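You operate a simulated robot arm through the tools that you are given. There is no shell and no other tool. Be economical: measure what you need, move in short steps, check, and stop when the job is done.

You are at the controls of a simulated robot arm. One attempt, no reset.

JOB
Fill the tall bottle in the holder to 50 ml: 30 ml first, then the rest.
Fine: two strokes, the holder back at LOAD.

The check looks at the end state, three seconds after you hand in, the way a careful person would. Anything else that was tipped, shoved, dropped, spilled or broken makes it a failure.

ROBOT AND FRAMES
A 6-joint arm with a two-finger parallel gripper, fixed in place. Base frame: the origin is at the foot of the arm, x ahead of it, y to its left, z up; the work surface is at about z = 754. Readings come in mm, degrees, newtons and seconds.
With the tool pointing down near the work surface it reaches from about 260 to 680 mm from the base axis. Its first joint turns from -66.0 to 66.0 degrees. Payload 2.9 kg.
The tool frame sits at the grasp point between the pads (the TCP): z along the fingers, y along the line on which they close. The tips reach 30 mm beyond it. Largest opening 110 mm; finger width 20, thickness 10; the body of the gripper, 48 by 112 mm, starts 55 mm behind the TCP.
Orientation is told as [roll, pitch, yaw] about the base's x, y, z axes, in that order, counted from this pose: with the fingers straight down and closing along the base's y, the tool's x points along the base's -x, its y along +y and its z along -z.

CONTROLS
- The arm moves only by the tool nudge_tool. Its argument "steps" is a list of rows, each a list of 7 numbers: the shift along the base's x, y, z in units of 100 mm (1.0 is 100 mm), then the turn, a rotation vector about the base's x, y, z in units of 45 degrees (1.0 is 45 degrees), then the opening, from 0 (shut) to 1 (fully open). In form: [[dx, dy, dz, ax, ay, az, gripper], ...]. A call has 1 to 8 rows; each row is the pose to reach, as a shift and turn from the pose commanded when the call began. A call with a number of a shift or a turn outside -1 to 1 is refused whole. Each row takes 0.2 s and may step no farther than 50 mm and 8.6 degrees from the row before; otherwise, or with a gripper value out of range, the whole call is refused. Where a pose cannot be reached the arm comes as near as it can. A force on the tool above 50 N (or 10 N above the force at the start of the call, whichever is more), or a blocked arm, ends the call early, and 0.2 s more pass. Each finger travels about 108 mm/s and halts on what it meets, pressing with about 27 N; the grip force reading is that of the motor and also rises with nothing between the fingers. The clock runs only during rows and for 0.2 s after the last one: add rows that repeat a pose to give the fingers time. The reply holds the time, the measured pose of the TCP, the force on the tool along the base axes, the opening and the grip force, in the units named above and with some noise.
- Cameras (640 x 400 px; columns grow to the right, rows downward): "scene" is fixed at [70.8, 419.2, 1408.4]; the picture's right is [-0.85, -0.52, 0.00], its down [-0.17, 0.27, -0.95] and it looks along [0.50, -0.81, -0.32] (base axes); focal length 311 px, centre (320, 200). "wrist" rides on the gripper at [-36, 0, -57] in the tool frame; the picture's right is [0.00, -1.00, 0.00], its down [0.97, 0.00, -0.24] and it looks along [0.24, 0.00, 0.97] (tool axes); focal length 218 px, centre (320, 200).
- capture(camera): a new picture of that camera. The clock stands still meanwhile.
- probe_pixels(camera, pixels): for up to 12 pixels [column, row] of the newest picture of that camera ("zoom" is the newest enlarged one), the place [x, y, z] in the base frame of the surface seen there, good to about 3 mm. The clock stands still meanwhile.
- inspect(camera, box): a new picture of the part [left, top, right, bottom] of that camera's present view, enlarged. The clock stands still meanwhile.
- close_job(): hands the job in; it is judged then, once.

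Keep the steps short. Do not move on a guess: measure, check each grasp and each placing, and mend mistakes. In all there are 80 turns and 46 pictures (those below and enlarged ones count). Leave the gripper open and the arm clear of the work at the hand-in unless told otherwise, and finish with a single line.

The tools are called after ">>>" as name(argument=value, ...) on one line, values as JSON. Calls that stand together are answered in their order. nudge_tool: Moves the arm, as the interface text tells. Its arguments: {"type":"object","properties":{"steps":{"type":"array","items":{"type":"array","items":{"type":"number"}}}},"required":["steps"]} The other tools are called the same way: capture (camera) takes a picture; probe_pixels (camera, pixels) gives the place of the surface under pixels of a picture; inspect (camera, box) takes an enlarged picture of a part of a camera's view; close_job () hands the job in.

At the start:

```text
time_s: 0.0
tool_pos: [324.5, -212.2, 1294.5]
tcp_rot: [0.0, 0.0, 0.0]
force: [-0.6, 0.7, 0.3]
opening: 110.2
grip_force: 0.1
```

scene: 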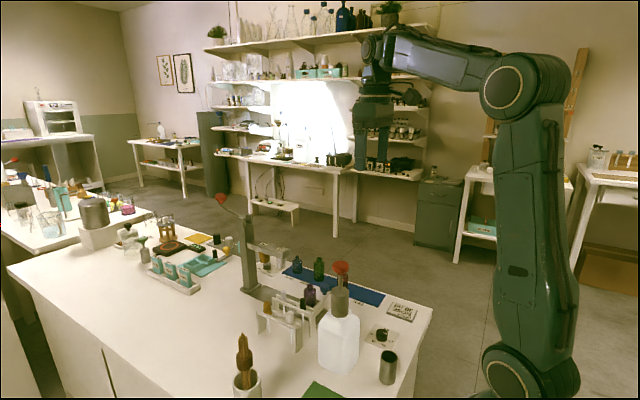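
wrist: 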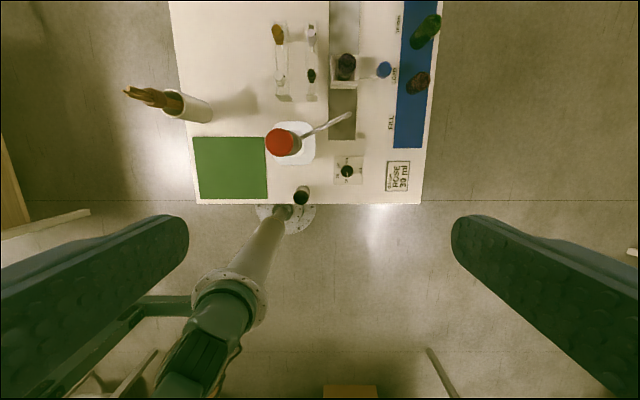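

I see a bench with a dispenser jar (red pump top), a sliding holder on a rail with LOAD and FILL marks, a dial and a card. I'll enlarge both views.

>>> inspect(camera="wrist", box=[260, 0, 440, 112])

>>> inspect(camera="wrist", box=[255, 100, 435, 212])

>>> inspect(camera="scene", box=[200, 180, 440, 400])

```text
3.56 times, centred on (350, 56) of wrist
```

zoom: 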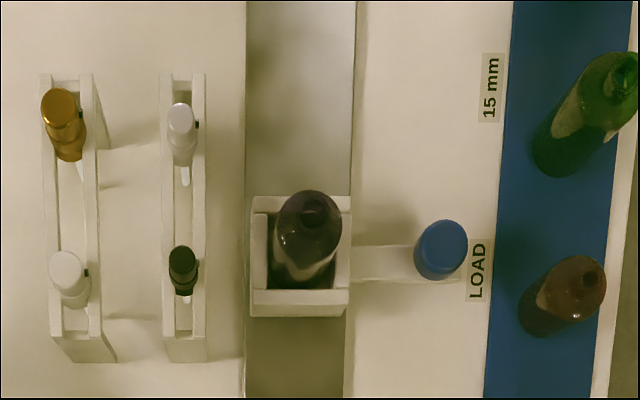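

```text
3.56 times, centred on (345, 156) of wrist
```

zoom: 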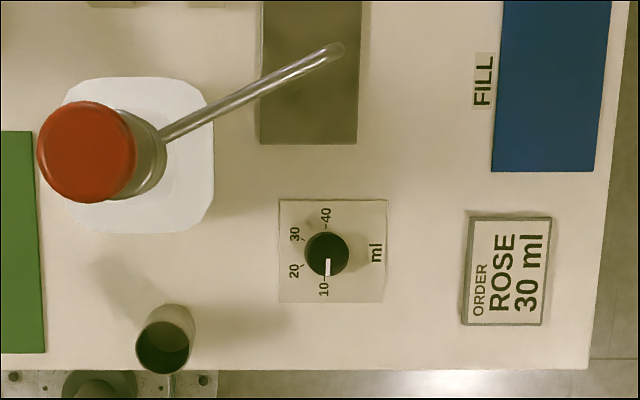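

```text
1.82 times, centred on (320, 290) of scene
```

zoom: 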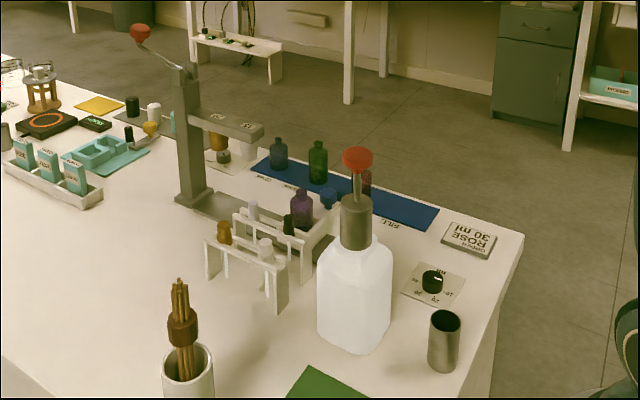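

The dial points at 10, and the holder with the purple bottle is at LOAD. I'll probe the knob, dial, pump, spout, holder, cup and labels in the wrist picture.

>>> probe_pixels(camera="wrist", pixels=[[384, 69], [347, 62], [337, 84], [356, 84], [282, 142], [348, 115], [347, 171], [347, 175], [302, 193], [391, 122], [396, 75], [343, 138]])

>>> probe_pixels(camera="zoom", pixels=[[357, 158], [355, 195], [355, 215], [355, 235], [432, 275], [432, 290], [328, 192], [328, 205], [302, 192], [303, 215], [445, 325], [300, 255]])

```text
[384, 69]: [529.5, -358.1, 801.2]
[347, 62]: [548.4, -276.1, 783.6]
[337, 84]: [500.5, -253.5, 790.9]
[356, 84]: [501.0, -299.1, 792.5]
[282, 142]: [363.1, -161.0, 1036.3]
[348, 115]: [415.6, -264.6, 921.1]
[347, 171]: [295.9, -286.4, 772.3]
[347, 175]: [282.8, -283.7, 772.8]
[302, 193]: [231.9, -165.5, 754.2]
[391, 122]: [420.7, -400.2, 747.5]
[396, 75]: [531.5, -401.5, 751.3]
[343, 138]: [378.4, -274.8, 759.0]
```

```text
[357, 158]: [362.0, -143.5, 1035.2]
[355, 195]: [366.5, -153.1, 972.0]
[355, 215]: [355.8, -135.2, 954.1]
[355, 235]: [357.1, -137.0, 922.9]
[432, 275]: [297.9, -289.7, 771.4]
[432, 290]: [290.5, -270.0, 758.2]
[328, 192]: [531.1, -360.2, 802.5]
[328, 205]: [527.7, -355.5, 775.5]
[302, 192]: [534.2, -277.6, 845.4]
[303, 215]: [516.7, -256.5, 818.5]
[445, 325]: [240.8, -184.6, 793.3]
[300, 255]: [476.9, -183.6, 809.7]
```

The dial centre is near (297,-287,772) and its marks are 60° apart. 10 to 30 is 120° clockwise seen from above. The holder knob is at (530,-358), FILL is at x≈420, and the red head is at (361,-150,1036). I'll start with the dial: move over it and begin the descent.

>>> nudge_tool(steps=[[-0.14, -0.37, -0.25, 0, 0, 0, 1], [-0.28, -0.74, -0.5, 0, 0, 0, 1], [-0.28, -0.74, -1, 0, 0, 0, 0.8]])

>>> nudge_tool(steps=[[0, 0, -0.5, 0, 0, 0, 0.6], [0, 0, -1, 0, 0, 0, 0.6]])

>>> nudge_tool(steps=[[0, 0, -0.5, 0, 0, 0, 0.6], [0, 0, -1, 0, 0, 0, 0.6]])

>>> capture(camera="wrist")

```text
time_s: 0.8
tool_pos: [295.6, -286.7, 1193.1]
tcp_rot: [-0.1, -0.1, -0.1]
force: [0.0, -0.5, 0.1]
opening: 88.1
grip_force: 0.1
```

```text
time_s: 1.4
tool_pos: [297.5, -286.5, 1092.9]
tcp_rot: [0.0, -0.1, 0.0]
force: [-0.1, -0.5, -0.4]
opening: 66.0
grip_force: 0.0
```

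```text
time_s: 2.0
tool_pos: [296.5, -287.7, 993.2]
tcp_rot: [-0.1, 0.0, 0.0]
force: [0.4, -0.2, -0.9]
opening: 65.7
grip_force: 0.0
```

```text
40 pictures are left
```

wrist: 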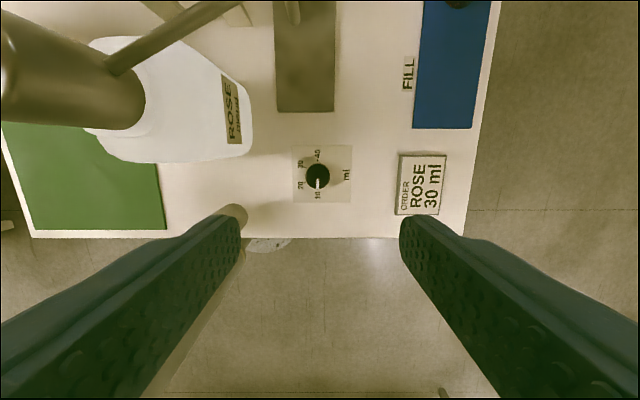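

The jar is well clear on the left. I'll enlarge the dial near (317,175) and probe its edges.

>>> inspect(camera="wrist", box=[280, 140, 360, 190])

>>> probe_pixels(camera="wrist", pixels=[[308, 175], [327, 175], [317, 166], [317, 185], [317, 176], [236, 212], [250, 145], [232, 225], [345, 195]])

```text
8.00 times, centred on (320, 165) of wrist
```

zoom: 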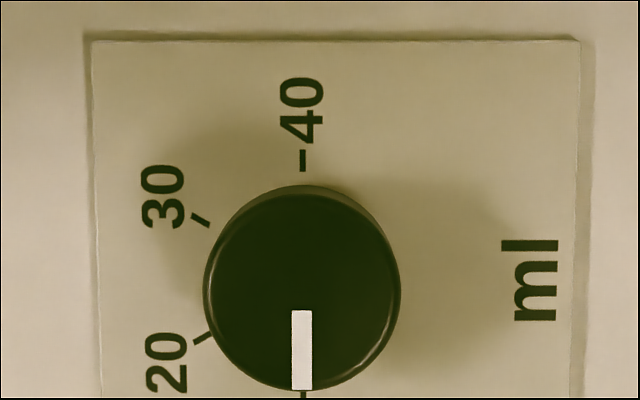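

```text
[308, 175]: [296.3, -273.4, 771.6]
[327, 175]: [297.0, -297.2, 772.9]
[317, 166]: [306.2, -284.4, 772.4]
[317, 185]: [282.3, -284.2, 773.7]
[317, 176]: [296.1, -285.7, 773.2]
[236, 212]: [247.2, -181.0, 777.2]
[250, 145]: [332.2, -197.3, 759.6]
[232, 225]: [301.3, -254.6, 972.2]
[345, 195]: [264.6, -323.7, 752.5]
```

The knob centre is (294.5,-285.2) and it is about 25 mm across with its top at 773. I'll descend with the gripper at about 60 mm, down to TCP z ≈ 791.

>>> nudge_tool(steps=[[-0.01, 0.01, -0.5, 0, 0, 0, 0.55], [-0.02, 0.015, -1, 0, 0, 0, 0.5]])

>>> nudge_tool(steps=[[0, 0, -0.5, 0, 0, 0, 0.5], [0, 0, -0.85, 0, 0, 0, 0.5], [0, 0, -1, 0, 0, 0, 0.5]])

>>> capture(camera="wrist")

```text
time_s: 2.6
tool_pos: [295.0, -286.8, 894.2]
tcp_rot: [0.0, -0.1, 0.0]
force: [-0.5, 0.8, -0.5]
opening: 54.9
grip_force: 0.0
```

```text
time_s: 3.4
tool_pos: [293.9, -285.0, 795.1]
tcp_rot: [0.0, -0.1, 0.0]
force: [1.2, 0.4, 0.2]
opening: 55.0
grip_force: 0.0
```

```text
38 pictures are left
```

wrist: 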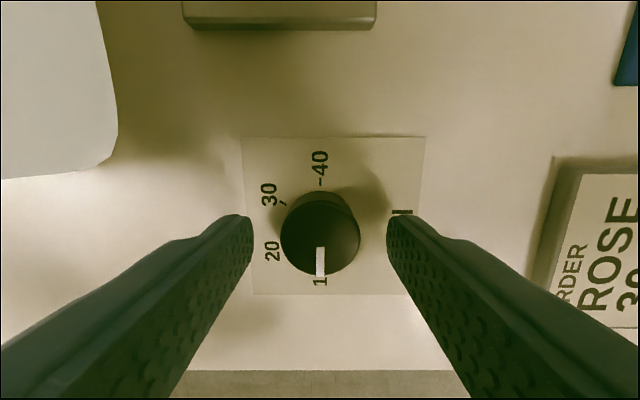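

The fingers straddle the knob, which is centred at about (320,230). I'll go down 3 mm and close.

>>> nudge_tool(steps=[[0, 0, -0.03, 0, 0, 0, 0.5], [0, 0, -0.03, 0, 0, 0, 0.15], [0, 0, -0.03, 0, 0, 0, 0.15], [0, 0, -0.03, 0, 0, 0, 0.15]])

```text
time_s: 4.4
tool_pos: [294.0, -285.2, 790.8]
tcp_rot: [0.0, -0.1, 0.0]
force: [0.5, -1.5, -2.6]
opening: 31.5
grip_force: 45.3
```

It is gripped at 31.5 mm. I'll turn clockwise in steps: 45°, then 45°, then 30°.

>>> nudge_tool(steps=[[0, 0, 0, 0, 0, -0.17, 0.15], [0, 0, 0, 0, 0, -0.34, 0.15], [0, 0, 0, 0, 0, -0.51, 0.15], [0, 0, 0, 0, 0, -0.68, 0.15], [0, 0, 0, 0, 0, -0.85, 0.15], [0, 0, 0, 0, 0, -1, 0.15]])

>>> capture(camera="wrist")

```text
time_s: 5.8
tool_pos: [294.0, -284.6, 791.1]
tcp_rot: [0.0, 0.0, -45.0]
force: [2.4, 7.5, 6.0]
opening: 31.2
grip_force: 44.9
```

```text
37 pictures are left
```

wrist: 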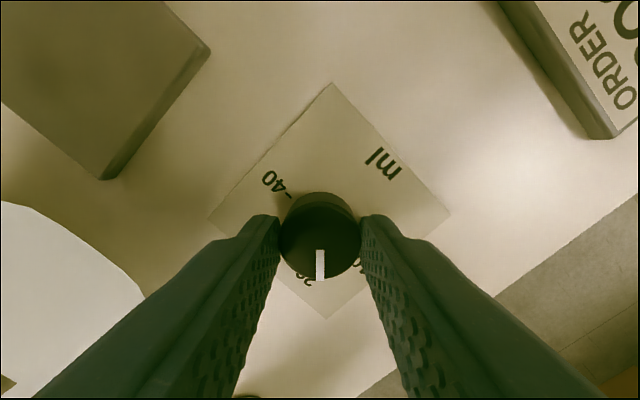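

The knob follows without slipping. I'll continue the remaining 75°.

>>> nudge_tool(steps=[[0, 0, 0, 0, 0, -0.17, 0.15], [0, 0, 0, 0, 0, -0.34, 0.15], [0, 0, 0, 0, 0, -0.51, 0.15], [0, 0, 0, 0, 0, -0.68, 0.15], [0, 0, 0, 0, 0, -0.85, 0.15], [0, 0, 0, 0, 0, -1, 0.15]])

>>> nudge_tool(steps=[[0, 0, 0, 0, 0, -0.17, 0.15], [0, 0, 0, 0, 0, -0.34, 0.15], [0, 0, 0, 0, 0, -0.51, 0.15], [0, 0, 0, 0, 0, -0.667, 0.15], [0, 0, 0, 0, 0, -0.667, 0.15]])

>>> inspect(camera="wrist", box=[240, 140, 400, 340])

```text
time_s: 7.2
tool_pos: [294.8, -284.8, 790.1]
tcp_rot: [0.2, 0.0, -90.0]
force: [10.6, 10.6, -5.8]
opening: 31.4
grip_force: 44.3
```

```text
time_s: 8.4
tool_pos: [294.5, -285.0, 790.9]
tcp_rot: [0.1, 0.1, -120.1]
force: [17.2, 6.7, -10.9]
opening: 31.4
grip_force: 44.7
```

```text
2.00 times, centred on (320, 240) of wrist
```

zoom: 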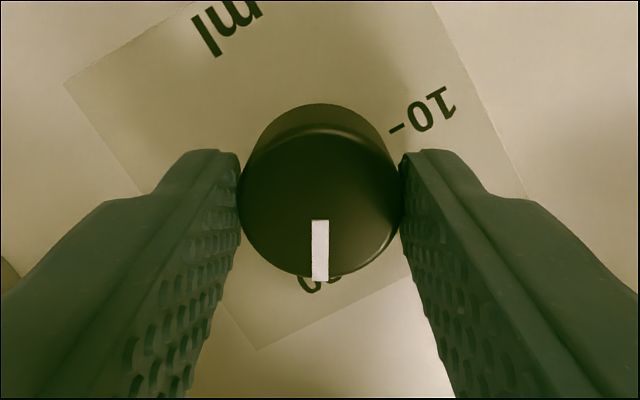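

The pointer has turned with the grip and now sits over the 30. I'll open and rise 100 mm, turning back to yaw -90, then check.

>>> nudge_tool(steps=[[0, 0, 0, 0, 0, 0, 0.5], [0, 0, 0, 0, 0, 0, 0.5], [0, 0, 0.3, 0, 0, 0, 0.5], [0, 0, 0.6, 0, 0, 0.17, 0.5], [0, 0, 1, 0, 0, 0.34, 0.5], [0, 0, 1, 0, 0, 0.51, 0.5], [0, 0, 1, 0, 0, 0.667, 0.5]])

>>> inspect(camera="wrist", box=[240, 130, 400, 250])

```text
time_s: 10.0
tool_pos: [294.2, -285.0, 891.6]
tcp_rot: [0.0, -0.2, -89.9]
force: [0.2, 0.3, 0.2]
opening: 55.3
grip_force: 0.0
```

```text
3.33 times, centred on (320, 190) of wrist
```

zoom: 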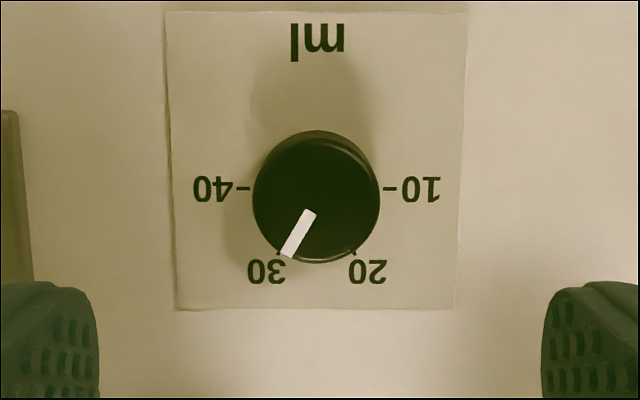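

The pointer is exactly on 30. Next is the holder knob at (530,-358). I'll shift right, then forward at this height, which is clear of the spout tip (y -265).

>>> nudge_tool(steps=[[0, -0.37, 0, 0, 0, 0, 0.6], [0.1, -0.73, 0, 0, 0, 0, 0.6], [0.55, -0.73, 0, 0, 0, 0, 0.6], [1, -0.73, 0, 0, 0, 0, 0.6]])

>>> capture(camera="scene")

```text
time_s: 11.0
tool_pos: [393.2, -358.7, 889.5]
tcp_rot: [-0.1, 0.0, -90.0]
force: [0.1, -0.9, 0.0]
opening: 66.0
grip_force: 0.0
```

```text
34 pictures are left
```

scene: 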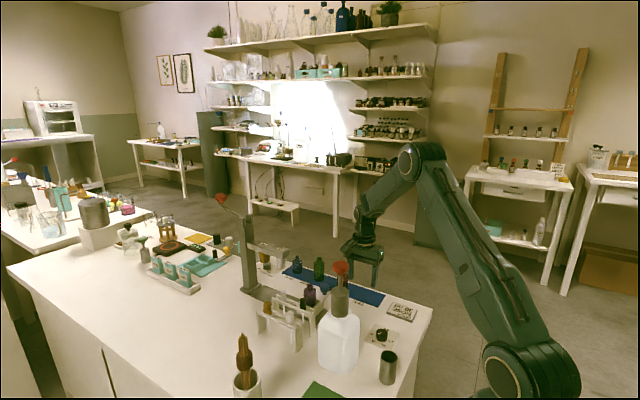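

The forearm is well above the pump. I'll continue forward over the knob.

>>> nudge_tool(steps=[[0.45, 0, 0, 0, 0, 0, 0.6], [0.9, 0, 0, 0, 0, 0, 0.6]])

>>> capture(camera="wrist")

```text
time_s: 11.6
tool_pos: [482.2, -358.1, 890.2]
tcp_rot: [0.0, -0.1, -90.1]
force: [-0.1, 0.3, 0.4]
opening: 65.8
grip_force: 0.1
```

```text
33 pictures are left
```

wrist: 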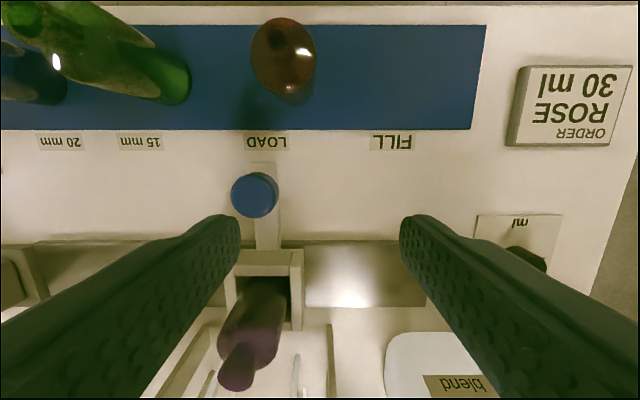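

The blue knob is at (255,195). I'll measure its edges, the spacing of the labels, and the bottle.

>>> probe_pixels(camera="wrist", pixels=[[236, 195], [274, 195], [255, 178], [255, 212], [255, 195], [266, 140], [391, 141], [270, 235], [237, 370], [283, 48], [240, 265], [298, 265]])

```text
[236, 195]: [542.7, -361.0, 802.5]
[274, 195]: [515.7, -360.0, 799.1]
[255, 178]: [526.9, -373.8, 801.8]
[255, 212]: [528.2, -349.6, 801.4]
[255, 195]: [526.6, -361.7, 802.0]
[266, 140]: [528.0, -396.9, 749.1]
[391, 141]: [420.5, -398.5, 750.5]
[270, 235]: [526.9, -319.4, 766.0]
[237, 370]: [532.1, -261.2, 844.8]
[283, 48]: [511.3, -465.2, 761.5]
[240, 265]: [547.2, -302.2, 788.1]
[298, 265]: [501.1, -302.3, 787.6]
```

The knob centre is (529,-361) with its top at 802, and LOAD to FILL is about 108 mm. I'll centre over the knob and descend to z 806.

>>> nudge_tool(steps=[[0.46, -0.03, 0, 0, 0, 0, 0.6], [0.46, -0.03, -0.4, 0, 0, 0, 0.6], [0.46, -0.03, -0.7, 0, 0, 0, 0.6], [0.46, -0.03, -0.84, 0, 0, 0, 0.6]])

>>> nudge_tool(steps=[[0, 0, 0, 0, 0, 0, 0.1], [0, 0, 0, 0, 0, 0, 0.1], [0, 0, 0, 0, 0, 0, 0.1]])

>>> capture(camera="wrist")

```text
time_s: 12.6
tool_pos: [530.7, -360.3, 807.2]
tcp_rot: [0.0, -0.1, -90.1]
force: [-0.5, -0.2, -0.2]
opening: 65.9
grip_force: 0.1
```

```text
time_s: 13.4
tool_pos: [530.8, -361.3, 807.4]
tcp_rot: [0.0, 0.0, -90.0]
force: [0.8, -0.2, -2.3]
opening: 31.2
grip_force: 45.2
```

```text
32 pictures are left
```

wrist: 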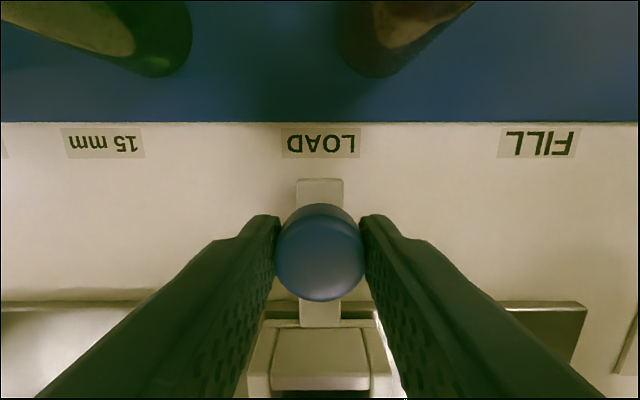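

The knob is gripped and LOAD is straight ahead at column 320, so LOAD is x≈530 and FILL is 110 mm back. I'll slide slowly.

>>> nudge_tool(steps=[[-0.12, 0, 0, 0, 0, 0, 0.1], [-0.26, 0, 0, 0, 0, 0, 0.1], [-0.4, 0, 0, 0, 0, 0, 0.1], [-0.54, 0, 0, 0, 0, 0, 0.1], [-0.68, 0, 0, 0, 0, 0, 0.1], [-0.82, 0, 0, 0, 0, 0, 0.1], [-0.96, 0, 0, 0, 0, 0, 0.1]])

>>> capture(camera="wrist")

>>> inspect(camera="scene", box=[230, 220, 440, 390])

```text
time_s: 15.0
tool_pos: [433.6, -360.6, 807.7]
tcp_rot: [0.0, -0.1, -90.1]
force: [0.7, 3.9, 3.5]
opening: 31.0
grip_force: 45.4
```

```text
31 pictures are left
```

wrist: 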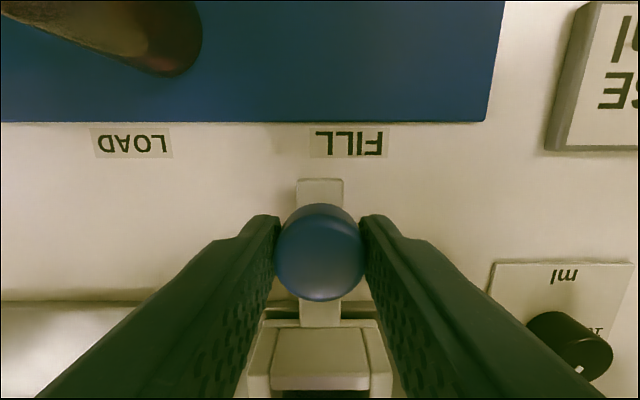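

```text
2.35 times, centred on (335, 305) of scene
```

zoom: 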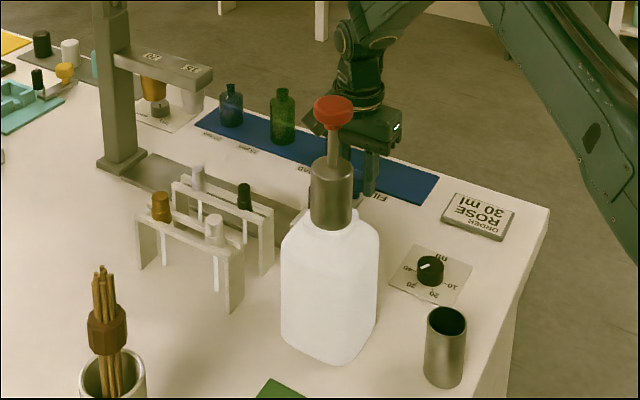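

FILL is at column 349, about 14 mm further. I'll move to x≈420.

>>> nudge_tool(steps=[[-0.07, 0, 0, 0, 0, 0, 0.1], [-0.14, 0, 0, 0, 0, 0, 0.1], [-0.14, 0, 0, 0, 0, 0, 0.1]])

>>> capture(camera="wrist")

```text
time_s: 15.8
tool_pos: [420.1, -360.8, 807.8]
tcp_rot: [0.0, -0.1, -90.0]
force: [-1.0, 4.5, 7.4]
opening: 31.1
grip_force: 45.2
```

```text
29 pictures are left
```

wrist: 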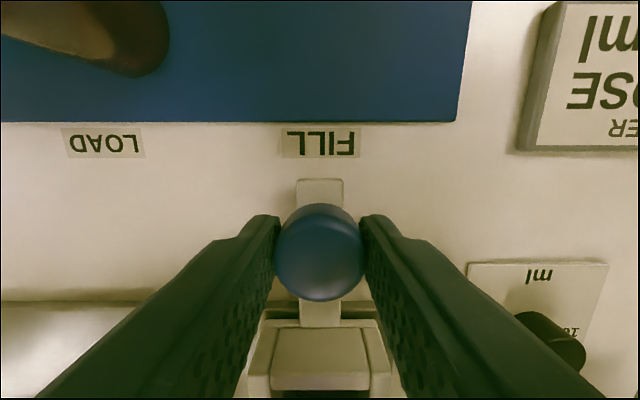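

FILL is now at column 320, so it is aligned. I'll release and rise.

>>> nudge_tool(steps=[[0, 0, 0, 0, 0, 0, 0.5], [0, 0, 0, 0, 0, 0, 0.5], [0, 0, 0.3, 0, 0, 0, 0.5], [0, 0, 0.65, 0, 0, 0, 0.5], [0, 0, 1, 0, 0, 0, 0.5]])

>>> nudge_tool(steps=[[0, 0, 0.5, 0, 0, 0, 0.3], [0, 0, 1, 0, 0, 0, 0]])

>>> nudge_tool(steps=[[0, 0, 0.5, 0, 0, 0.15, 0], [0, 0, 1, 0, 0, 0.3, 0]])

>>> capture(camera="wrist")

```text
time_s: 17.0
tool_pos: [419.9, -360.5, 907.1]
tcp_rot: [-0.2, 0.0, -90.0]
force: [-0.3, 0.1, -0.3]
opening: 55.0
grip_force: 0.1
```

```text
time_s: 17.6
tool_pos: [420.5, -361.9, 1009.3]
tcp_rot: [-0.1, 0.1, -90.0]
force: [-0.7, 0.2, 1.1]
opening: 0.0
grip_force: 27.1
```

```text
time_s: 18.2
tool_pos: [420.4, -360.7, 1106.9]
tcp_rot: [-0.1, -0.1, -76.3]
force: [0.1, -0.7, -0.3]
opening: 0.1
grip_force: 27.1
```

```text
28 pictures are left
```

wrist: 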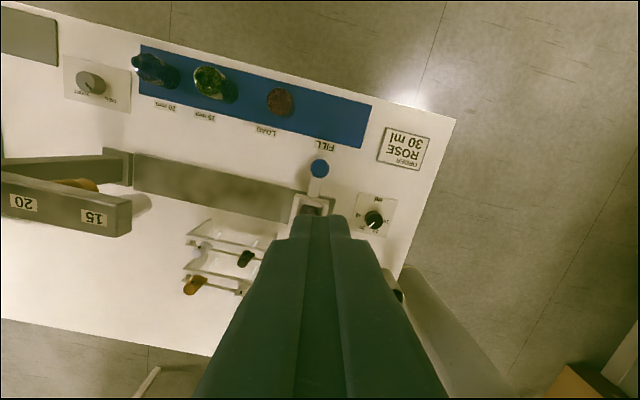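

The holder sits at FILL. I'll turn back toward yaw 0 while moving toward the pump at z 1107 (tips at 1077, above the head at 1040), then look at the spout against the bottle.

>>> nudge_tool(steps=[[-0.1, 0.15, 0.1, 0, 0, 0.17, 0], [-0.2, 0.3, 0.1, 0, 0, 0.34, 0], [-0.3, 0.5, 0.1, 0, 0, 0.51, 0], [-0.4, 0.7, 0.1, 0, 0, 0.68, 0], [-0.5, 0.85, 0.1, 0, 0, 0.85, 0], [-0.6, 1.0, 0.1, 0, 0, 1.0, 0]])

>>> nudge_tool(steps=[[0, 0, 0, 0, 0, 0.17, 0], [0, 0, 0, 0, 0, 0.34, 0], [0, 0, 0, 0, 0, 0.51, 0], [0, 0, 0, 0, 0, 0.7, 0]])

>>> capture(camera="wrist")

```text
time_s: 19.6
tool_pos: [361.2, -260.5, 1117.6]
tcp_rot: [0.0, 0.0, -31.4]
force: [0.1, -0.4, -1.2]
opening: 0.1
grip_force: 26.8
```

```text
time_s: 20.6
tool_pos: [361.5, -261.8, 1117.6]
tcp_rot: [-0.1, -0.1, 0.1]
force: [0.5, 0.4, -0.1]
opening: 0.1
grip_force: 27.0
```

```text
27 pictures are left
```

wrist: 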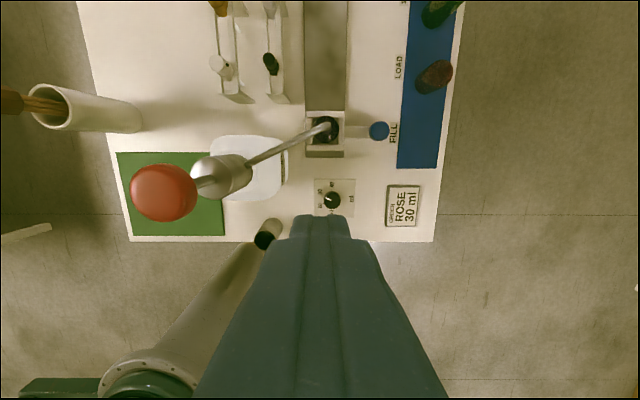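

>>> inspect(camera="wrist", box=[290, 95, 370, 165])

>>> probe_pixels(camera="wrist", pixels=[[165, 193], [140, 193], [190, 193], [165, 170], [165, 215], [331, 123], [325, 127], [230, 175], [208, 187]])

```text
5.71 times, centred on (330, 130) of wrist
```

zoom: 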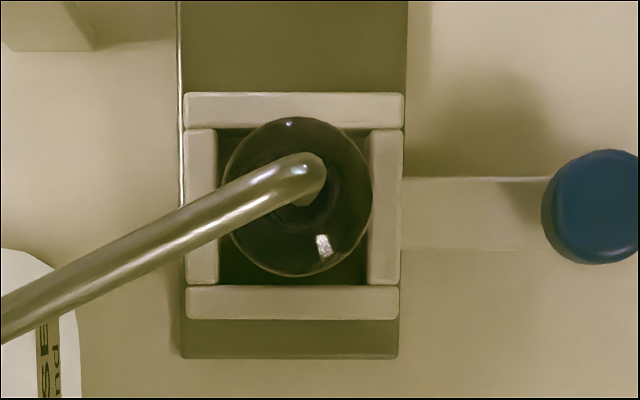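

```text
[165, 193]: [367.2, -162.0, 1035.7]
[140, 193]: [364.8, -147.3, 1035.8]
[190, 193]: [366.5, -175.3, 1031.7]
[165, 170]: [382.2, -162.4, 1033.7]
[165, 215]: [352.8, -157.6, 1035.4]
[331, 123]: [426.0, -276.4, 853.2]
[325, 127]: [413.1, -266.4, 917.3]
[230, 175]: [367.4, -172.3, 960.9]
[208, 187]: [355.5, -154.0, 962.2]
```

The spout tip is over the bottle mouth. The red head's centre is (366,-160) with its top at 1036. I'll move above it with the fingers shut.

>>> nudge_tool(steps=[[0.02, 0.5, 0, 0, 0, 0, 0], [0.045, 1.0, 0, 0, 0, 0, 0], [0.045, 1.0, -0.3, 0, 0, 0, 0]])

>>> capture(camera="wrist")

>>> inspect(camera="scene", box=[270, 200, 410, 380])

```text
time_s: 21.4
tool_pos: [365.3, -161.8, 1086.7]
tcp_rot: [0.1, -0.1, 0.0]
force: [0.0, -0.3, 0.4]
opening: 0.1
grip_force: 26.5
```

```text
25 pictures are left
```

wrist: 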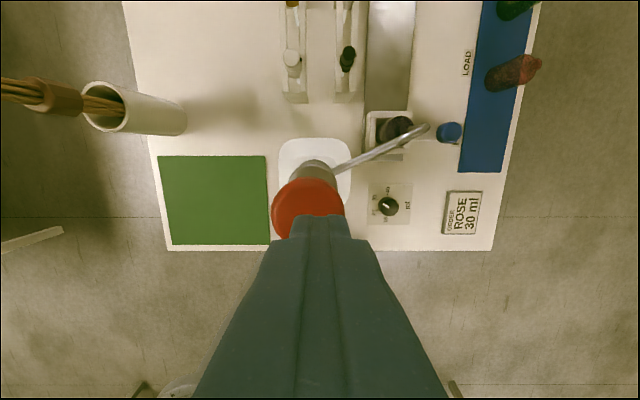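

```text
2.22 times, centred on (340, 290) of scene
```

zoom: 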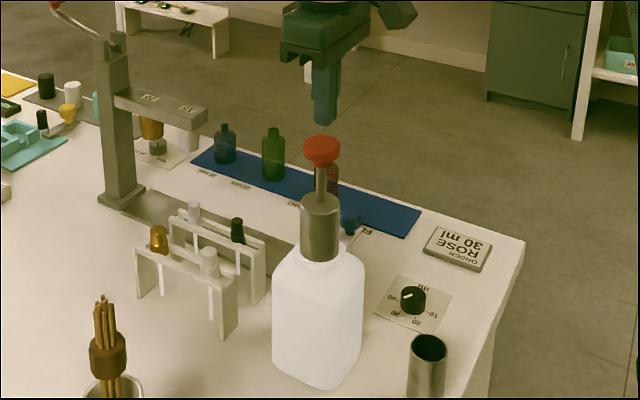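

The head's centre appears at column 308, about 6 mm to the left of the tool. I'll probe its rim.

>>> probe_pixels(camera="wrist", pixels=[[308, 185], [308, 190], [278, 213], [274, 213], [341, 213], [337, 211], [285, 235], [290, 195], [326, 195]])

```text
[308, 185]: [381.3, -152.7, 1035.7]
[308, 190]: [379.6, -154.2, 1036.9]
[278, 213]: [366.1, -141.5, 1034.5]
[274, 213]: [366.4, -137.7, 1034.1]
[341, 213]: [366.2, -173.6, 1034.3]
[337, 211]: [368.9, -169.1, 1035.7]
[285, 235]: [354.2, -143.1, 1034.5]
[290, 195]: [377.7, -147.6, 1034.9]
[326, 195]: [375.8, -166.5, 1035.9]
```

The head's centre is (365,-156). I'll correct by 5.5 mm and come down until just above contact.

>>> nudge_tool(steps=[[0, 0.055, 0, 0, 0, 0, 0], [0, 0.055, -0.17, 0, 0, 0, 0]])

>>> nudge_tool(steps=[[0, 0, -0.05, 0, 0, 0, 0], [0, 0, -0.1, 0, 0, 0, 0], [0, 0, -0.15, 0, 0, 0, 0]])

```text
time_s: 22.0
tool_pos: [363.8, -155.3, 1070.0]
tcp_rot: [-0.1, -0.1, 0.0]
force: [-0.7, 0.3, 0.5]
opening: 0.0
grip_force: 26.8
```

```text
time_s: 22.8
tool_pos: [363.8, -155.7, 1054.4]
tcp_rot: [0.0, -0.2, -0.1]
force: [-1.8, -1.3, 3.5]
opening: 0.0
grip_force: 26.9
```

The head is moving with a light resistance of 3.5 N. I'll keep going steadily toward the bottom stop.

>>> nudge_tool(steps=[[0, 0, -0.05, 0, 0, 0, 0], [0, 0, -0.1, 0, 0, 0, 0], [0, 0, -0.15, 0, 0, 0, 0], [0, 0, -0.2, 0, 0, 0, 0], [0, 0, -0.25, 0, 0, 0, 0], [0, 0, -0.3, 0, 0, 0, 0]])

>>> inspect(camera="scene", box=[270, 200, 410, 380])

```text
time_s: 24.1
tool_pos: [365.4, -156.7, 1035.8]
tcp_rot: [-0.2, -0.5, -0.1]
force: [-3.9, 1.9, 18.1]
opening: 0.2
grip_force: 27.3
stopped in row 6: the force on the tool passed its limit (the readings are from after the stop); the commanded pose is now the measured one
```

```text
2.22 times, centred on (340, 290) of scene
```

zoom: 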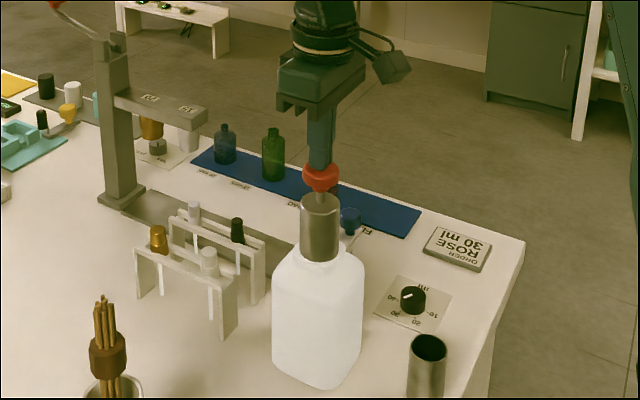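

Force passed 50 N at z ≈ 1035, a stroke of about 30 mm. I'll press a few mm more to confirm it is the bottom stop, and hold.

>>> nudge_tool(steps=[[0, 0, -0.02, 0, 0, 0, 0], [0, 0, -0.04, 0, 0, 0, 0], [0, 0, -0.06, 0, 0, 0, 0], [0, 0, -0.06, 0, 0, 0, 0]])

```text
time_s: 24.6
tool_pos: [367.4, -156.7, 1034.9]
tcp_rot: [-0.3, -0.8, -0.1]
force: [-3.8, 0.9, 17.2]
opening: 0.0
grip_force: 27.4
stopped in row 2: the force on the tool passed its limit (the readings are from after the stop); the commanded pose is now the measured one
```

The hard stop is confirmed. I'll hold briefly, then lift fully so the head returns.

>>> nudge_tool(steps=[[0, 0, 0, 0, 0, 0, 0], [0, 0, 0, 0, 0, 0, 0], [-0.02, 0, 0.1, 0, 0, 0, 0], [-0.02, 0, 0.2, 0, 0, 0, 0], [-0.02, 0, 0.35, 0, 0, 0, 0], [-0.02, 0, 0.6, 0, 0, 0, 0], [-0.02, 0, 1.0, 0, 0, 0, 0], [-0.02, 0, 1.0, 0, 0, 0, 0]])

>>> capture(camera="wrist")

>>> inspect(camera="scene", box=[270, 200, 410, 380])

```text
time_s: 26.4
tool_pos: [365.3, -156.3, 1134.2]
tcp_rot: [-0.3, -0.7, 0.1]
force: [-0.5, 0.3, 0.3]
opening: 0.0
grip_force: 27.4
```

```text
22 pictures are left
```

wrist: 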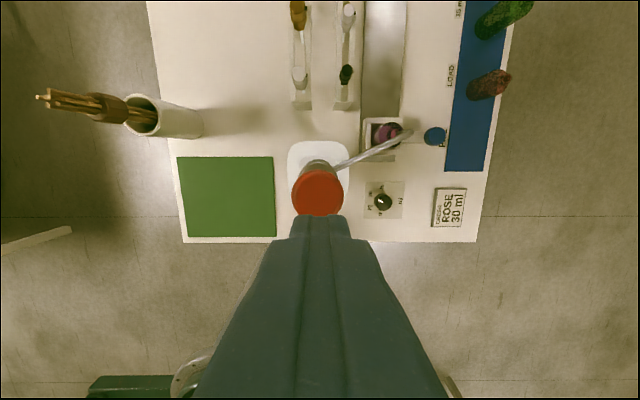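

```text
2.22 times, centred on (340, 290) of scene
```

zoom: 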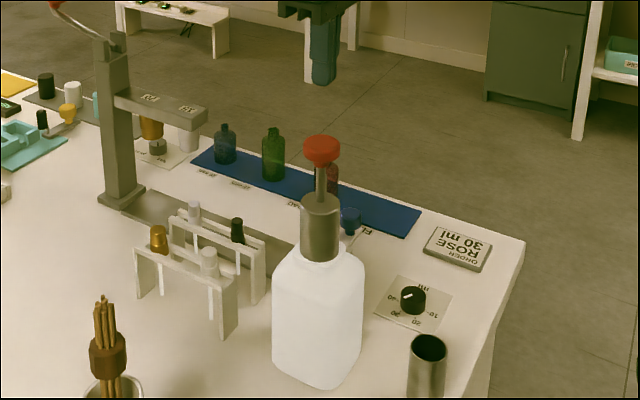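

The head is back up, the bottle has coloured, and nothing spilled. Next I set the dial from 30 to 20, which is 60° counter-clockwise. I'll move over the dial with yaw to -30.

>>> nudge_tool(steps=[[-0.2, -0.35, 0, 0.006, 0.015, -0.17, 0], [-0.4, -0.7, 0, 0.006, 0.015, -0.34, 0.2], [-0.6, -1.0, 0, 0.006, 0.015, -0.5, 0.4], [-0.71, -1.0, 0, 0.006, 0.015, -0.667, 0.5]])

>>> nudge_tool(steps=[[0, -0.29, -0.2, 0, 0, 0, 0.5], [0, -0.29, -0.65, 0, 0, 0, 0.5], [0, -0.29, -1.0, 0, 0, 0, 0.5]])

>>> nudge_tool(steps=[[0, 0, -0.5, 0, 0, 0, 0.5], [0, 0, -1.0, 0, 0, 0, 0.5]])

>>> capture(camera="wrist")

```text
time_s: 27.4
tool_pos: [292.2, -256.7, 1133.0]
tcp_rot: [-0.1, 0.1, -30.2]
force: [-0.1, -0.2, -0.8]
opening: 54.9
grip_force: 0.0
```

```text
time_s: 28.2
tool_pos: [293.1, -286.2, 1032.6]
tcp_rot: [-0.2, -0.1, -30.1]
force: [0.3, -0.6, -0.1]
opening: 54.9
grip_force: 0.1
```

```text
time_s: 28.8
tool_pos: [293.4, -287.2, 934.2]
tcp_rot: [-0.2, 0.0, -30.2]
force: [0.2, -0.2, 0.5]
opening: 54.9
grip_force: 0.1
```

```text
20 pictures are left
```

wrist: 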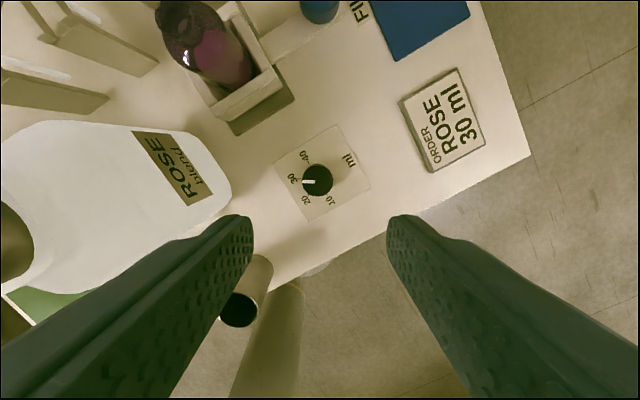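

The dial is clear and still on 30. I'll correct a couple of mm, descend, and grip.

>>> nudge_tool(steps=[[0.01, 0.015, -0.5, 0, 0, 0, 0.5], [0.01, 0.015, -1.0, 0, 0, 0, 0.5]])

>>> nudge_tool(steps=[[0, 0, -0.3, 0, 0, 0, 0.5], [0, 0, -0.43, 0, 0, 0, 0.5], [0, 0, -0.43, 0, 0, 0, 0.15], [0, 0, -0.43, 0, 0, 0, 0.15], [0, 0, -0.43, 0, 0, 0, 0.15]])

>>> nudge_tool(steps=[[0, 0, 0, 0, 0, 0.17, 0.15], [0, 0, 0, 0, 0, 0.34, 0.15], [0, 0, 0, 0, 0, 0.51, 0.15], [0, 0, 0, 0, 0, 0.68, 0.15], [0, 0, 0, 0, 0, 0.85, 0.15], [0, 0, 0, 0, 0, 1, 0.15]])

>>> nudge_tool(steps=[[0, 0, 0, 0, 0, 0.17, 0.15], [0, 0, 0, 0, 0, 0.34, 0.15], [0, 0, 0, 0, 0, 0.34, 0.15]])

```text
time_s: 29.4
tool_pos: [293.7, -284.7, 833.3]
tcp_rot: [-0.2, 0.1, -30.1]
force: [-0.5, -0.8, -0.7]
opening: 55.0
grip_force: 0.0
```

```text
time_s: 30.6
tool_pos: [295.7, -283.7, 790.2]
tcp_rot: [-0.3, 0.0, -30.2]
force: [-4.8, -10.3, -6.0]
opening: 31.5
grip_force: 44.9
```

```text
time_s: 32.0
tool_pos: [293.5, -285.4, 791.3]
tcp_rot: [-0.2, 0.1, 15.0]
force: [-8.2, -20.2, -15.9]
opening: 31.6
grip_force: 45.1
```

```text
time_s: 32.8
tool_pos: [294.8, -285.7, 790.8]
tcp_rot: [-0.4, 0.3, 30.2]
force: [-4.0, -23.6, -21.3]
opening: 31.7
grip_force: 44.8
```

Turned 60°. I'll release, rise and check the pointer.

>>> nudge_tool(steps=[[0, 0, 0, 0, 0, 0, 0.3], [0, 0, 0, 0, 0, 0, 0.5], [0, 0, 0, 0, 0, 0, 0.5], [0, 0, 0.3, 0, 0, 0, 0.5], [0, 0, 0.65, 0, 0, 0, 0.5], [0, 0, 1, 0, 0, 0, 0.5]])

>>> inspect(camera="wrist", box=[240, 130, 400, 250])

```text
time_s: 34.2
tool_pos: [294.0, -283.3, 889.9]
tcp_rot: [-0.2, -0.1, 30.3]
force: [-0.2, -0.1, -0.2]
opening: 54.9
grip_force: 0.0
```

```text
3.33 times, centred on (320, 190) of wrist
```

zoom: 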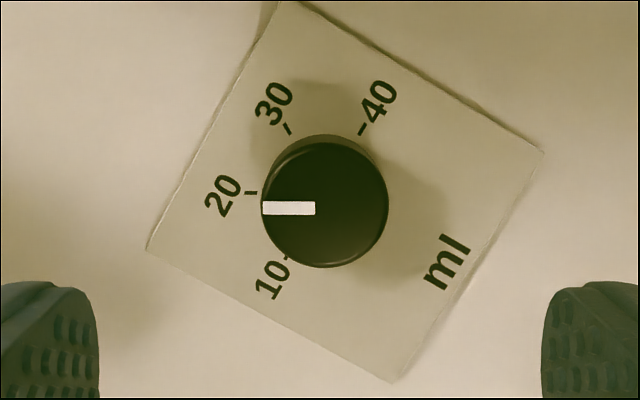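

The pointer lies parallel to the 20 tick and on it. I'll go back up to the pump with yaw to 0.

>>> nudge_tool(steps=[[0, 0, 0.5, 0, 0, -0.17, 0.3], [0, 0, 1, 0, 0, -0.34, 0]])

>>> nudge_tool(steps=[[0, 0, 0.5, 0.003, 0, -0.17, 0], [0, 0, 1, 0.005, 0, -0.333, 0]])

>>> nudge_tool(steps=[[0.2, 0.4, 0.2, 0, 0, 0, 0], [0.45, 0.8, 0.2, 0, 0, 0, 0], [0.7, 1.0, 0.2, 0, 0, 0, 0]])

```text
time_s: 34.8
tool_pos: [295.9, -282.7, 992.3]
tcp_rot: [0.0, 0.1, 14.8]
force: [0.8, -0.1, 0.4]
opening: 0.2
grip_force: 27.2
```

```text
time_s: 35.4
tool_pos: [294.7, -282.2, 1091.0]
tcp_rot: [0.1, 0.0, -0.1]
force: [-0.2, 0.2, 0.2]
opening: 0.0
grip_force: 27.3
```

```text
time_s: 36.2
tool_pos: [363.5, -182.0, 1111.9]
tcp_rot: [0.0, 0.0, 0.0]
force: [-0.5, -0.2, 1.2]
opening: 0.3
grip_force: 26.9
```

>>> nudge_tool(steps=[[0.01, 0.26, 0, 0, 0, 0, 0], [0.01, 0.26, -0.25, 0, 0, 0, 0]])

>>> capture(camera="wrist")

```text
time_s: 36.8
tool_pos: [365.5, -157.4, 1084.8]
tcp_rot: [0.0, 0.0, -0.1]
force: [0.7, 0.2, 0.0]
opening: 0.0
grip_force: 27.5
```

```text
18 pictures are left
```

wrist: 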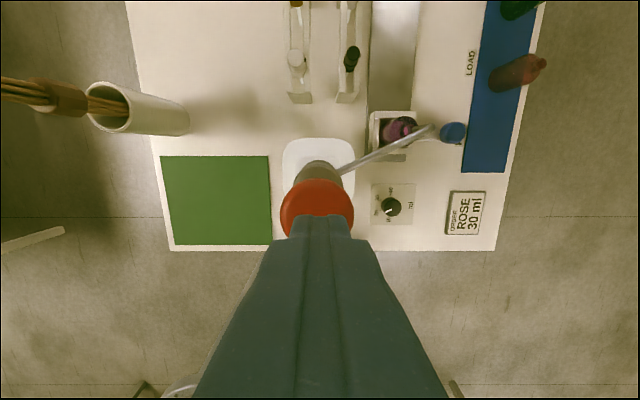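

I'm centred on the head. I'll come down to just above it, then make one continuous stroke.

>>> nudge_tool(steps=[[-0.005, 0.015, -0.08, 0, 0, 0, 0], [-0.005, 0.015, -0.16, 0, 0, 0, 0]])

>>> nudge_tool(steps=[[0, 0, -0.05, 0, 0, 0, 0], [0, 0, -0.1, 0, 0, 0, 0], [0, 0, -0.15, 0, 0, 0, 0], [0, 0, -0.2, 0, 0, 0, 0], [0, 0, -0.25, 0, 0, 0, 0], [0, 0, -0.3, 0, 0, 0, 0], [0, 0, -0.35, 0, 0, 0, 0], [0, 0, -0.4, 0, 0, 0, 0]])

```text
time_s: 37.4
tool_pos: [365.7, -155.4, 1068.8]
tcp_rot: [-0.1, 0.0, -0.1]
force: [0.5, 0.2, -0.7]
opening: 0.0
grip_force: 27.4
```

```text
time_s: 38.9
tool_pos: [366.7, -156.5, 1046.0]
tcp_rot: [-0.2, -0.5, -0.1]
force: [-4.1, 1.2, 16.9]
opening: 0.0
grip_force: 26.8
stopped in row 7: the force on the tool passed its limit (the readings are from after the stop); the commanded pose is now the measured one
```

It stopped at 1046, a 20 mm stroke against 30 mm before, which matches the 20 ml setting. I'll press slightly to confirm the stop, then lift.

>>> nudge_tool(steps=[[0, 0, -0.02, 0, 0, 0, 0], [0, 0, -0.04, 0, 0, 0, 0], [0, 0, -0.04, 0, 0, 0, 0]])

>>> nudge_tool(steps=[[0, 0, 0, 0, 0, 0, 0], [0, 0, 0, 0, 0, 0, 0], [-0.02, 0, 0.1, 0, 0, 0, 0], [-0.02, 0, 0.2, 0, 0, 0, 0], [-0.02, 0, 0.4, 0, 0, 0, 0], [-0.02, 0, 0.75, 0, 0, 0, 0], [-0.02, -0.3, 0.8, 0.004, 0.012, 0, 0], [-0.02, -0.6, 0.8, 0.004, 0.012, 0, 0]])

>>> inspect(camera="wrist", box=[200, 60, 440, 210])

```text
time_s: 39.5
tool_pos: [365.5, -156.5, 1044.9]
tcp_rot: [-0.3, -0.8, 0.0]
force: [-4.7, 2.8, 17.5]
opening: 0.0
grip_force: 27.1
stopped in row 2: the force on the tool passed its limit (the readings are from after the stop); the commanded pose is now the measured one
```

```text
time_s: 41.3
tool_pos: [364.5, -216.9, 1123.9]
tcp_rot: [0.0, -0.1, -0.2]
force: [0.8, 0.0, 0.6]
opening: 0.0
grip_force: 26.4
```

```text
2.67 times, centred on (320, 135) of wrist
```

zoom: 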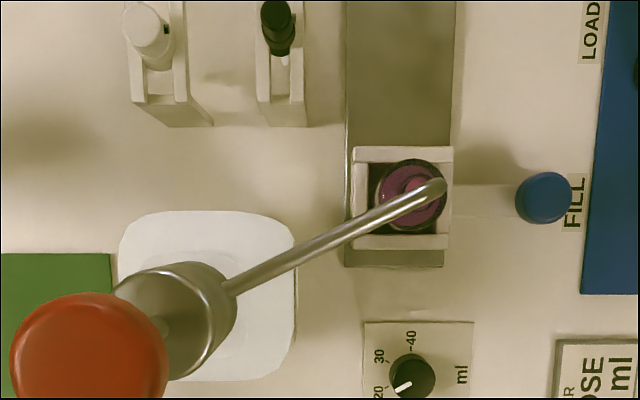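

The bottle is filled with no spill, and the head is back up. Now the holder goes back: move to (420,-361) with yaw -90.

>>> nudge_tool(steps=[[0.1, -0.25, 0, 0, 0, -0.17, 0.1], [0.2, -0.5, 0, 0, 0, -0.34, 0.2], [0.3, -0.75, 0, 0, 0, -0.51, 0.3], [0.4, -1, 0, 0, 0, -0.68, 0.4], [0.5, -1, 0, 0, 0, -0.85, 0.5], [0.55, -1, 0, 0, 0, -1, 0.6]])

>>> nudge_tool(steps=[[0, -0.2, 0, 0, 0, -0.17, 0.6], [0, -0.44, 0, 0, 0, -0.34, 0.6], [0, -0.44, -0.3, 0, 0, -0.51, 0.6], [0, -0.44, -0.6, 0, 0, -0.68, 0.6], [0, -0.44, -0.9, 0, 0, -0.85, 0.6], [0, -0.44, -1, 0, 0, -1, 0.6]])

>>> nudge_tool(steps=[[0, 0, -0.5, 0, 0, 0, 0.6], [0, 0, -1, 0, 0, 0, 0.6]])

>>> capture(camera="wrist")

```text
time_s: 42.7
tool_pos: [419.1, -317.5, 1123.5]
tcp_rot: [-0.1, 0.0, -45.2]
force: [0.3, 0.1, 0.5]
opening: 66.0
grip_force: 0.1
```

```text
time_s: 44.1
tool_pos: [420.2, -362.1, 1022.9]
tcp_rot: [-0.1, -0.1, -90.1]
force: [-0.4, 0.6, 0.1]
opening: 66.1
grip_force: 0.0
```

```text
time_s: 44.7
tool_pos: [419.5, -360.9, 923.5]
tcp_rot: [-0.1, -0.2, -90.1]
force: [-0.4, -0.8, 0.4]
opening: 66.0
grip_force: 0.1
```

```text
16 pictures are left
```

wrist: 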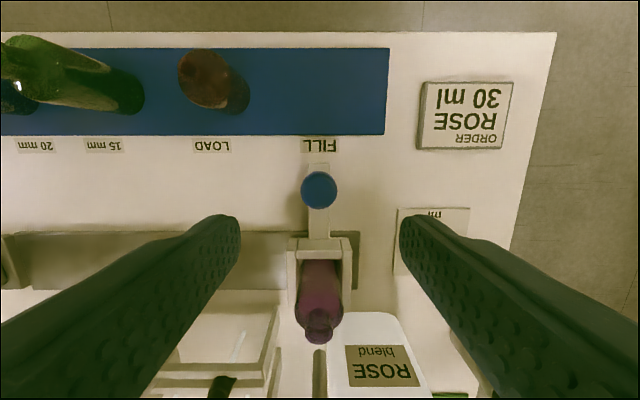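

The knob is centred at column 319. I'll descend 116 mm and grip.

>>> nudge_tool(steps=[[0, 0, -0.5, 0, 0, 0, 0.6], [0, 0, -0.9, 0, 0, 0, 0.6]])

>>> nudge_tool(steps=[[0, 0, -0.26, 0, 0, 0, 0.6], [0, 0, -0.26, 0, 0, 0, 0.1], [0, 0, -0.26, 0, 0, 0, 0.1], [0, 0, -0.26, 0, 0, 0, 0.1]])

>>> nudge_tool(steps=[[0.08, 0, 0, 0, 0, 0, 0.1], [0.2, 0, 0, 0, 0, 0, 0.1], [0.32, 0, 0, 0, 0, 0, 0.1], [0.44, 0, 0, 0, 0, 0, 0.1], [0.56, 0, 0, 0, 0, 0, 0.1], [0.68, 0, 0, 0, 0, 0, 0.1], [0.8, 0, 0, 0, 0, 0, 0.1], [0.9, 0, 0, 0, 0, 0, 0.1]])

>>> capture(camera="wrist")

```text
time_s: 45.3
tool_pos: [419.0, -362.8, 832.8]
tcp_rot: [0.0, -0.1, -90.1]
force: [1.0, -0.5, 0.1]
opening: 65.9
grip_force: 0.0
```

```text
time_s: 46.3
tool_pos: [421.0, -362.2, 806.6]
tcp_rot: [0.0, -0.2, -90.0]
force: [4.0, -1.5, -2.7]
opening: 31.0
grip_force: 44.8
```

```text
time_s: 48.1
tool_pos: [510.4, -361.0, 806.4]
tcp_rot: [-0.1, -0.2, -90.2]
force: [-0.8, -19.9, -11.4]
opening: 31.0
grip_force: 44.9
```

```text
15 pictures are left
```

wrist: 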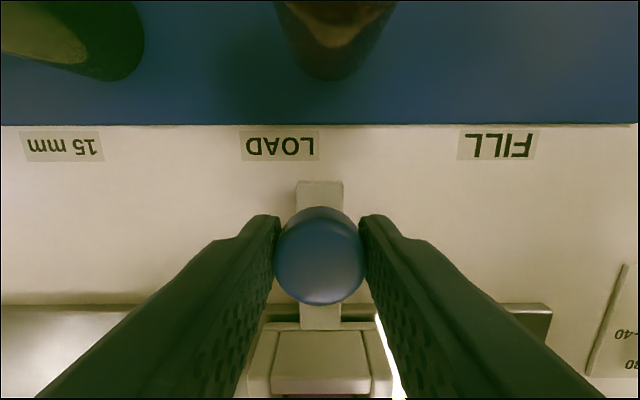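

LOAD is 20 mm further. I'll move 20 mm and ease the side load slightly.

>>> nudge_tool(steps=[[0.08, -0.01, 0, 0, 0, 0, 0.1], [0.15, -0.02, 0, 0, 0, 0, 0.1], [0.198, -0.02, 0, 0, 0, 0, 0.1], [0.198, -0.02, 0, 0, 0, 0, 0.1]])

>>> capture(camera="wrist")

```text
time_s: 49.1
tool_pos: [529.8, -361.8, 807.6]
tcp_rot: [-0.2, -0.1, -89.9]
force: [0.5, -6.0, -10.8]
opening: 31.1
grip_force: 45.4
```

```text
14 pictures are left
```

wrist: 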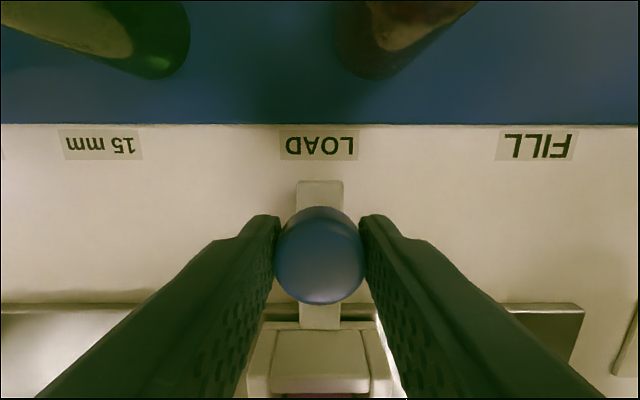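

The holder is aligned with LOAD, now at column 319. I'll release, rise straight up, and look.

>>> nudge_tool(steps=[[0, 0, 0, 0, 0, 0, 0.3], [0, 0, 0, 0, 0, 0, 0.6], [0, 0, 0, 0, 0, 0, 0.6], [0, 0, 0.3, 0, 0, 0, 0.6], [0, 0, 0.65, 0, 0, 0, 0.6], [0, 0, 1, 0, 0, 0, 0.6]])

>>> nudge_tool(steps=[[-0.3, 0, 0.5, 0, 0, 0, 1], [-0.6, 0, 1, 0, 0, 0, 1]])

>>> nudge_tool(steps=[[0, 0, 0.5, 0, 0, 0, 1], [0, 0, 1, 0, 0, 0, 1]])

>>> capture(camera="wrist")

>>> inspect(camera="scene", box=[220, 210, 440, 390])

```text
time_s: 50.5
tool_pos: [529.0, -361.6, 908.8]
tcp_rot: [-0.2, -0.2, -90.2]
force: [-0.5, -0.7, 0.3]
opening: 66.1
grip_force: 0.1
```

```text
refused: row 1 steps farther than a row can; nothing moved
```

```text
time_s: 51.1
tool_pos: [529.5, -361.4, 1007.8]
tcp_rot: [-0.1, -0.1, -90.0]
force: [1.0, -0.3, 0.2]
opening: 110.0
grip_force: 0.2
```

```text
13 pictures are left
```

wrist: 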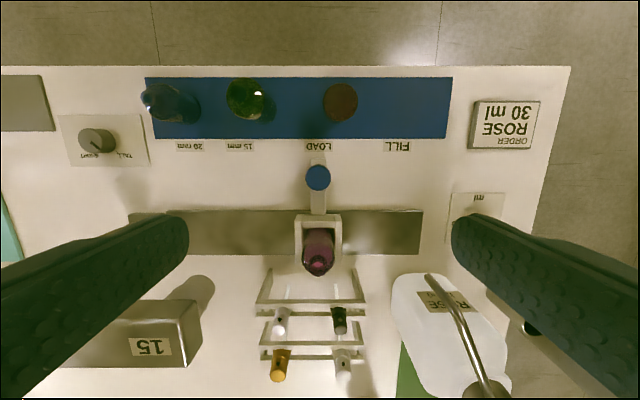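

```text
2.22 times, centred on (330, 300) of scene
```

zoom: 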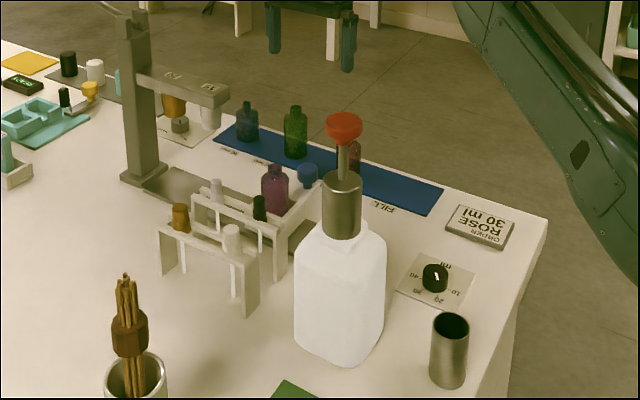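

The holder is at LOAD, the bottle is upright and full, and nothing else was disturbed or spilled. The gripper is open and the arm is clear, so I'm handing in.

>>> close_job()

```text
The job is handed in.
```

The tall bottle took two strokes, 30 ml then 20 ml (50 ml by the dial settings), and the holder is back at LOAD with no spills seen.
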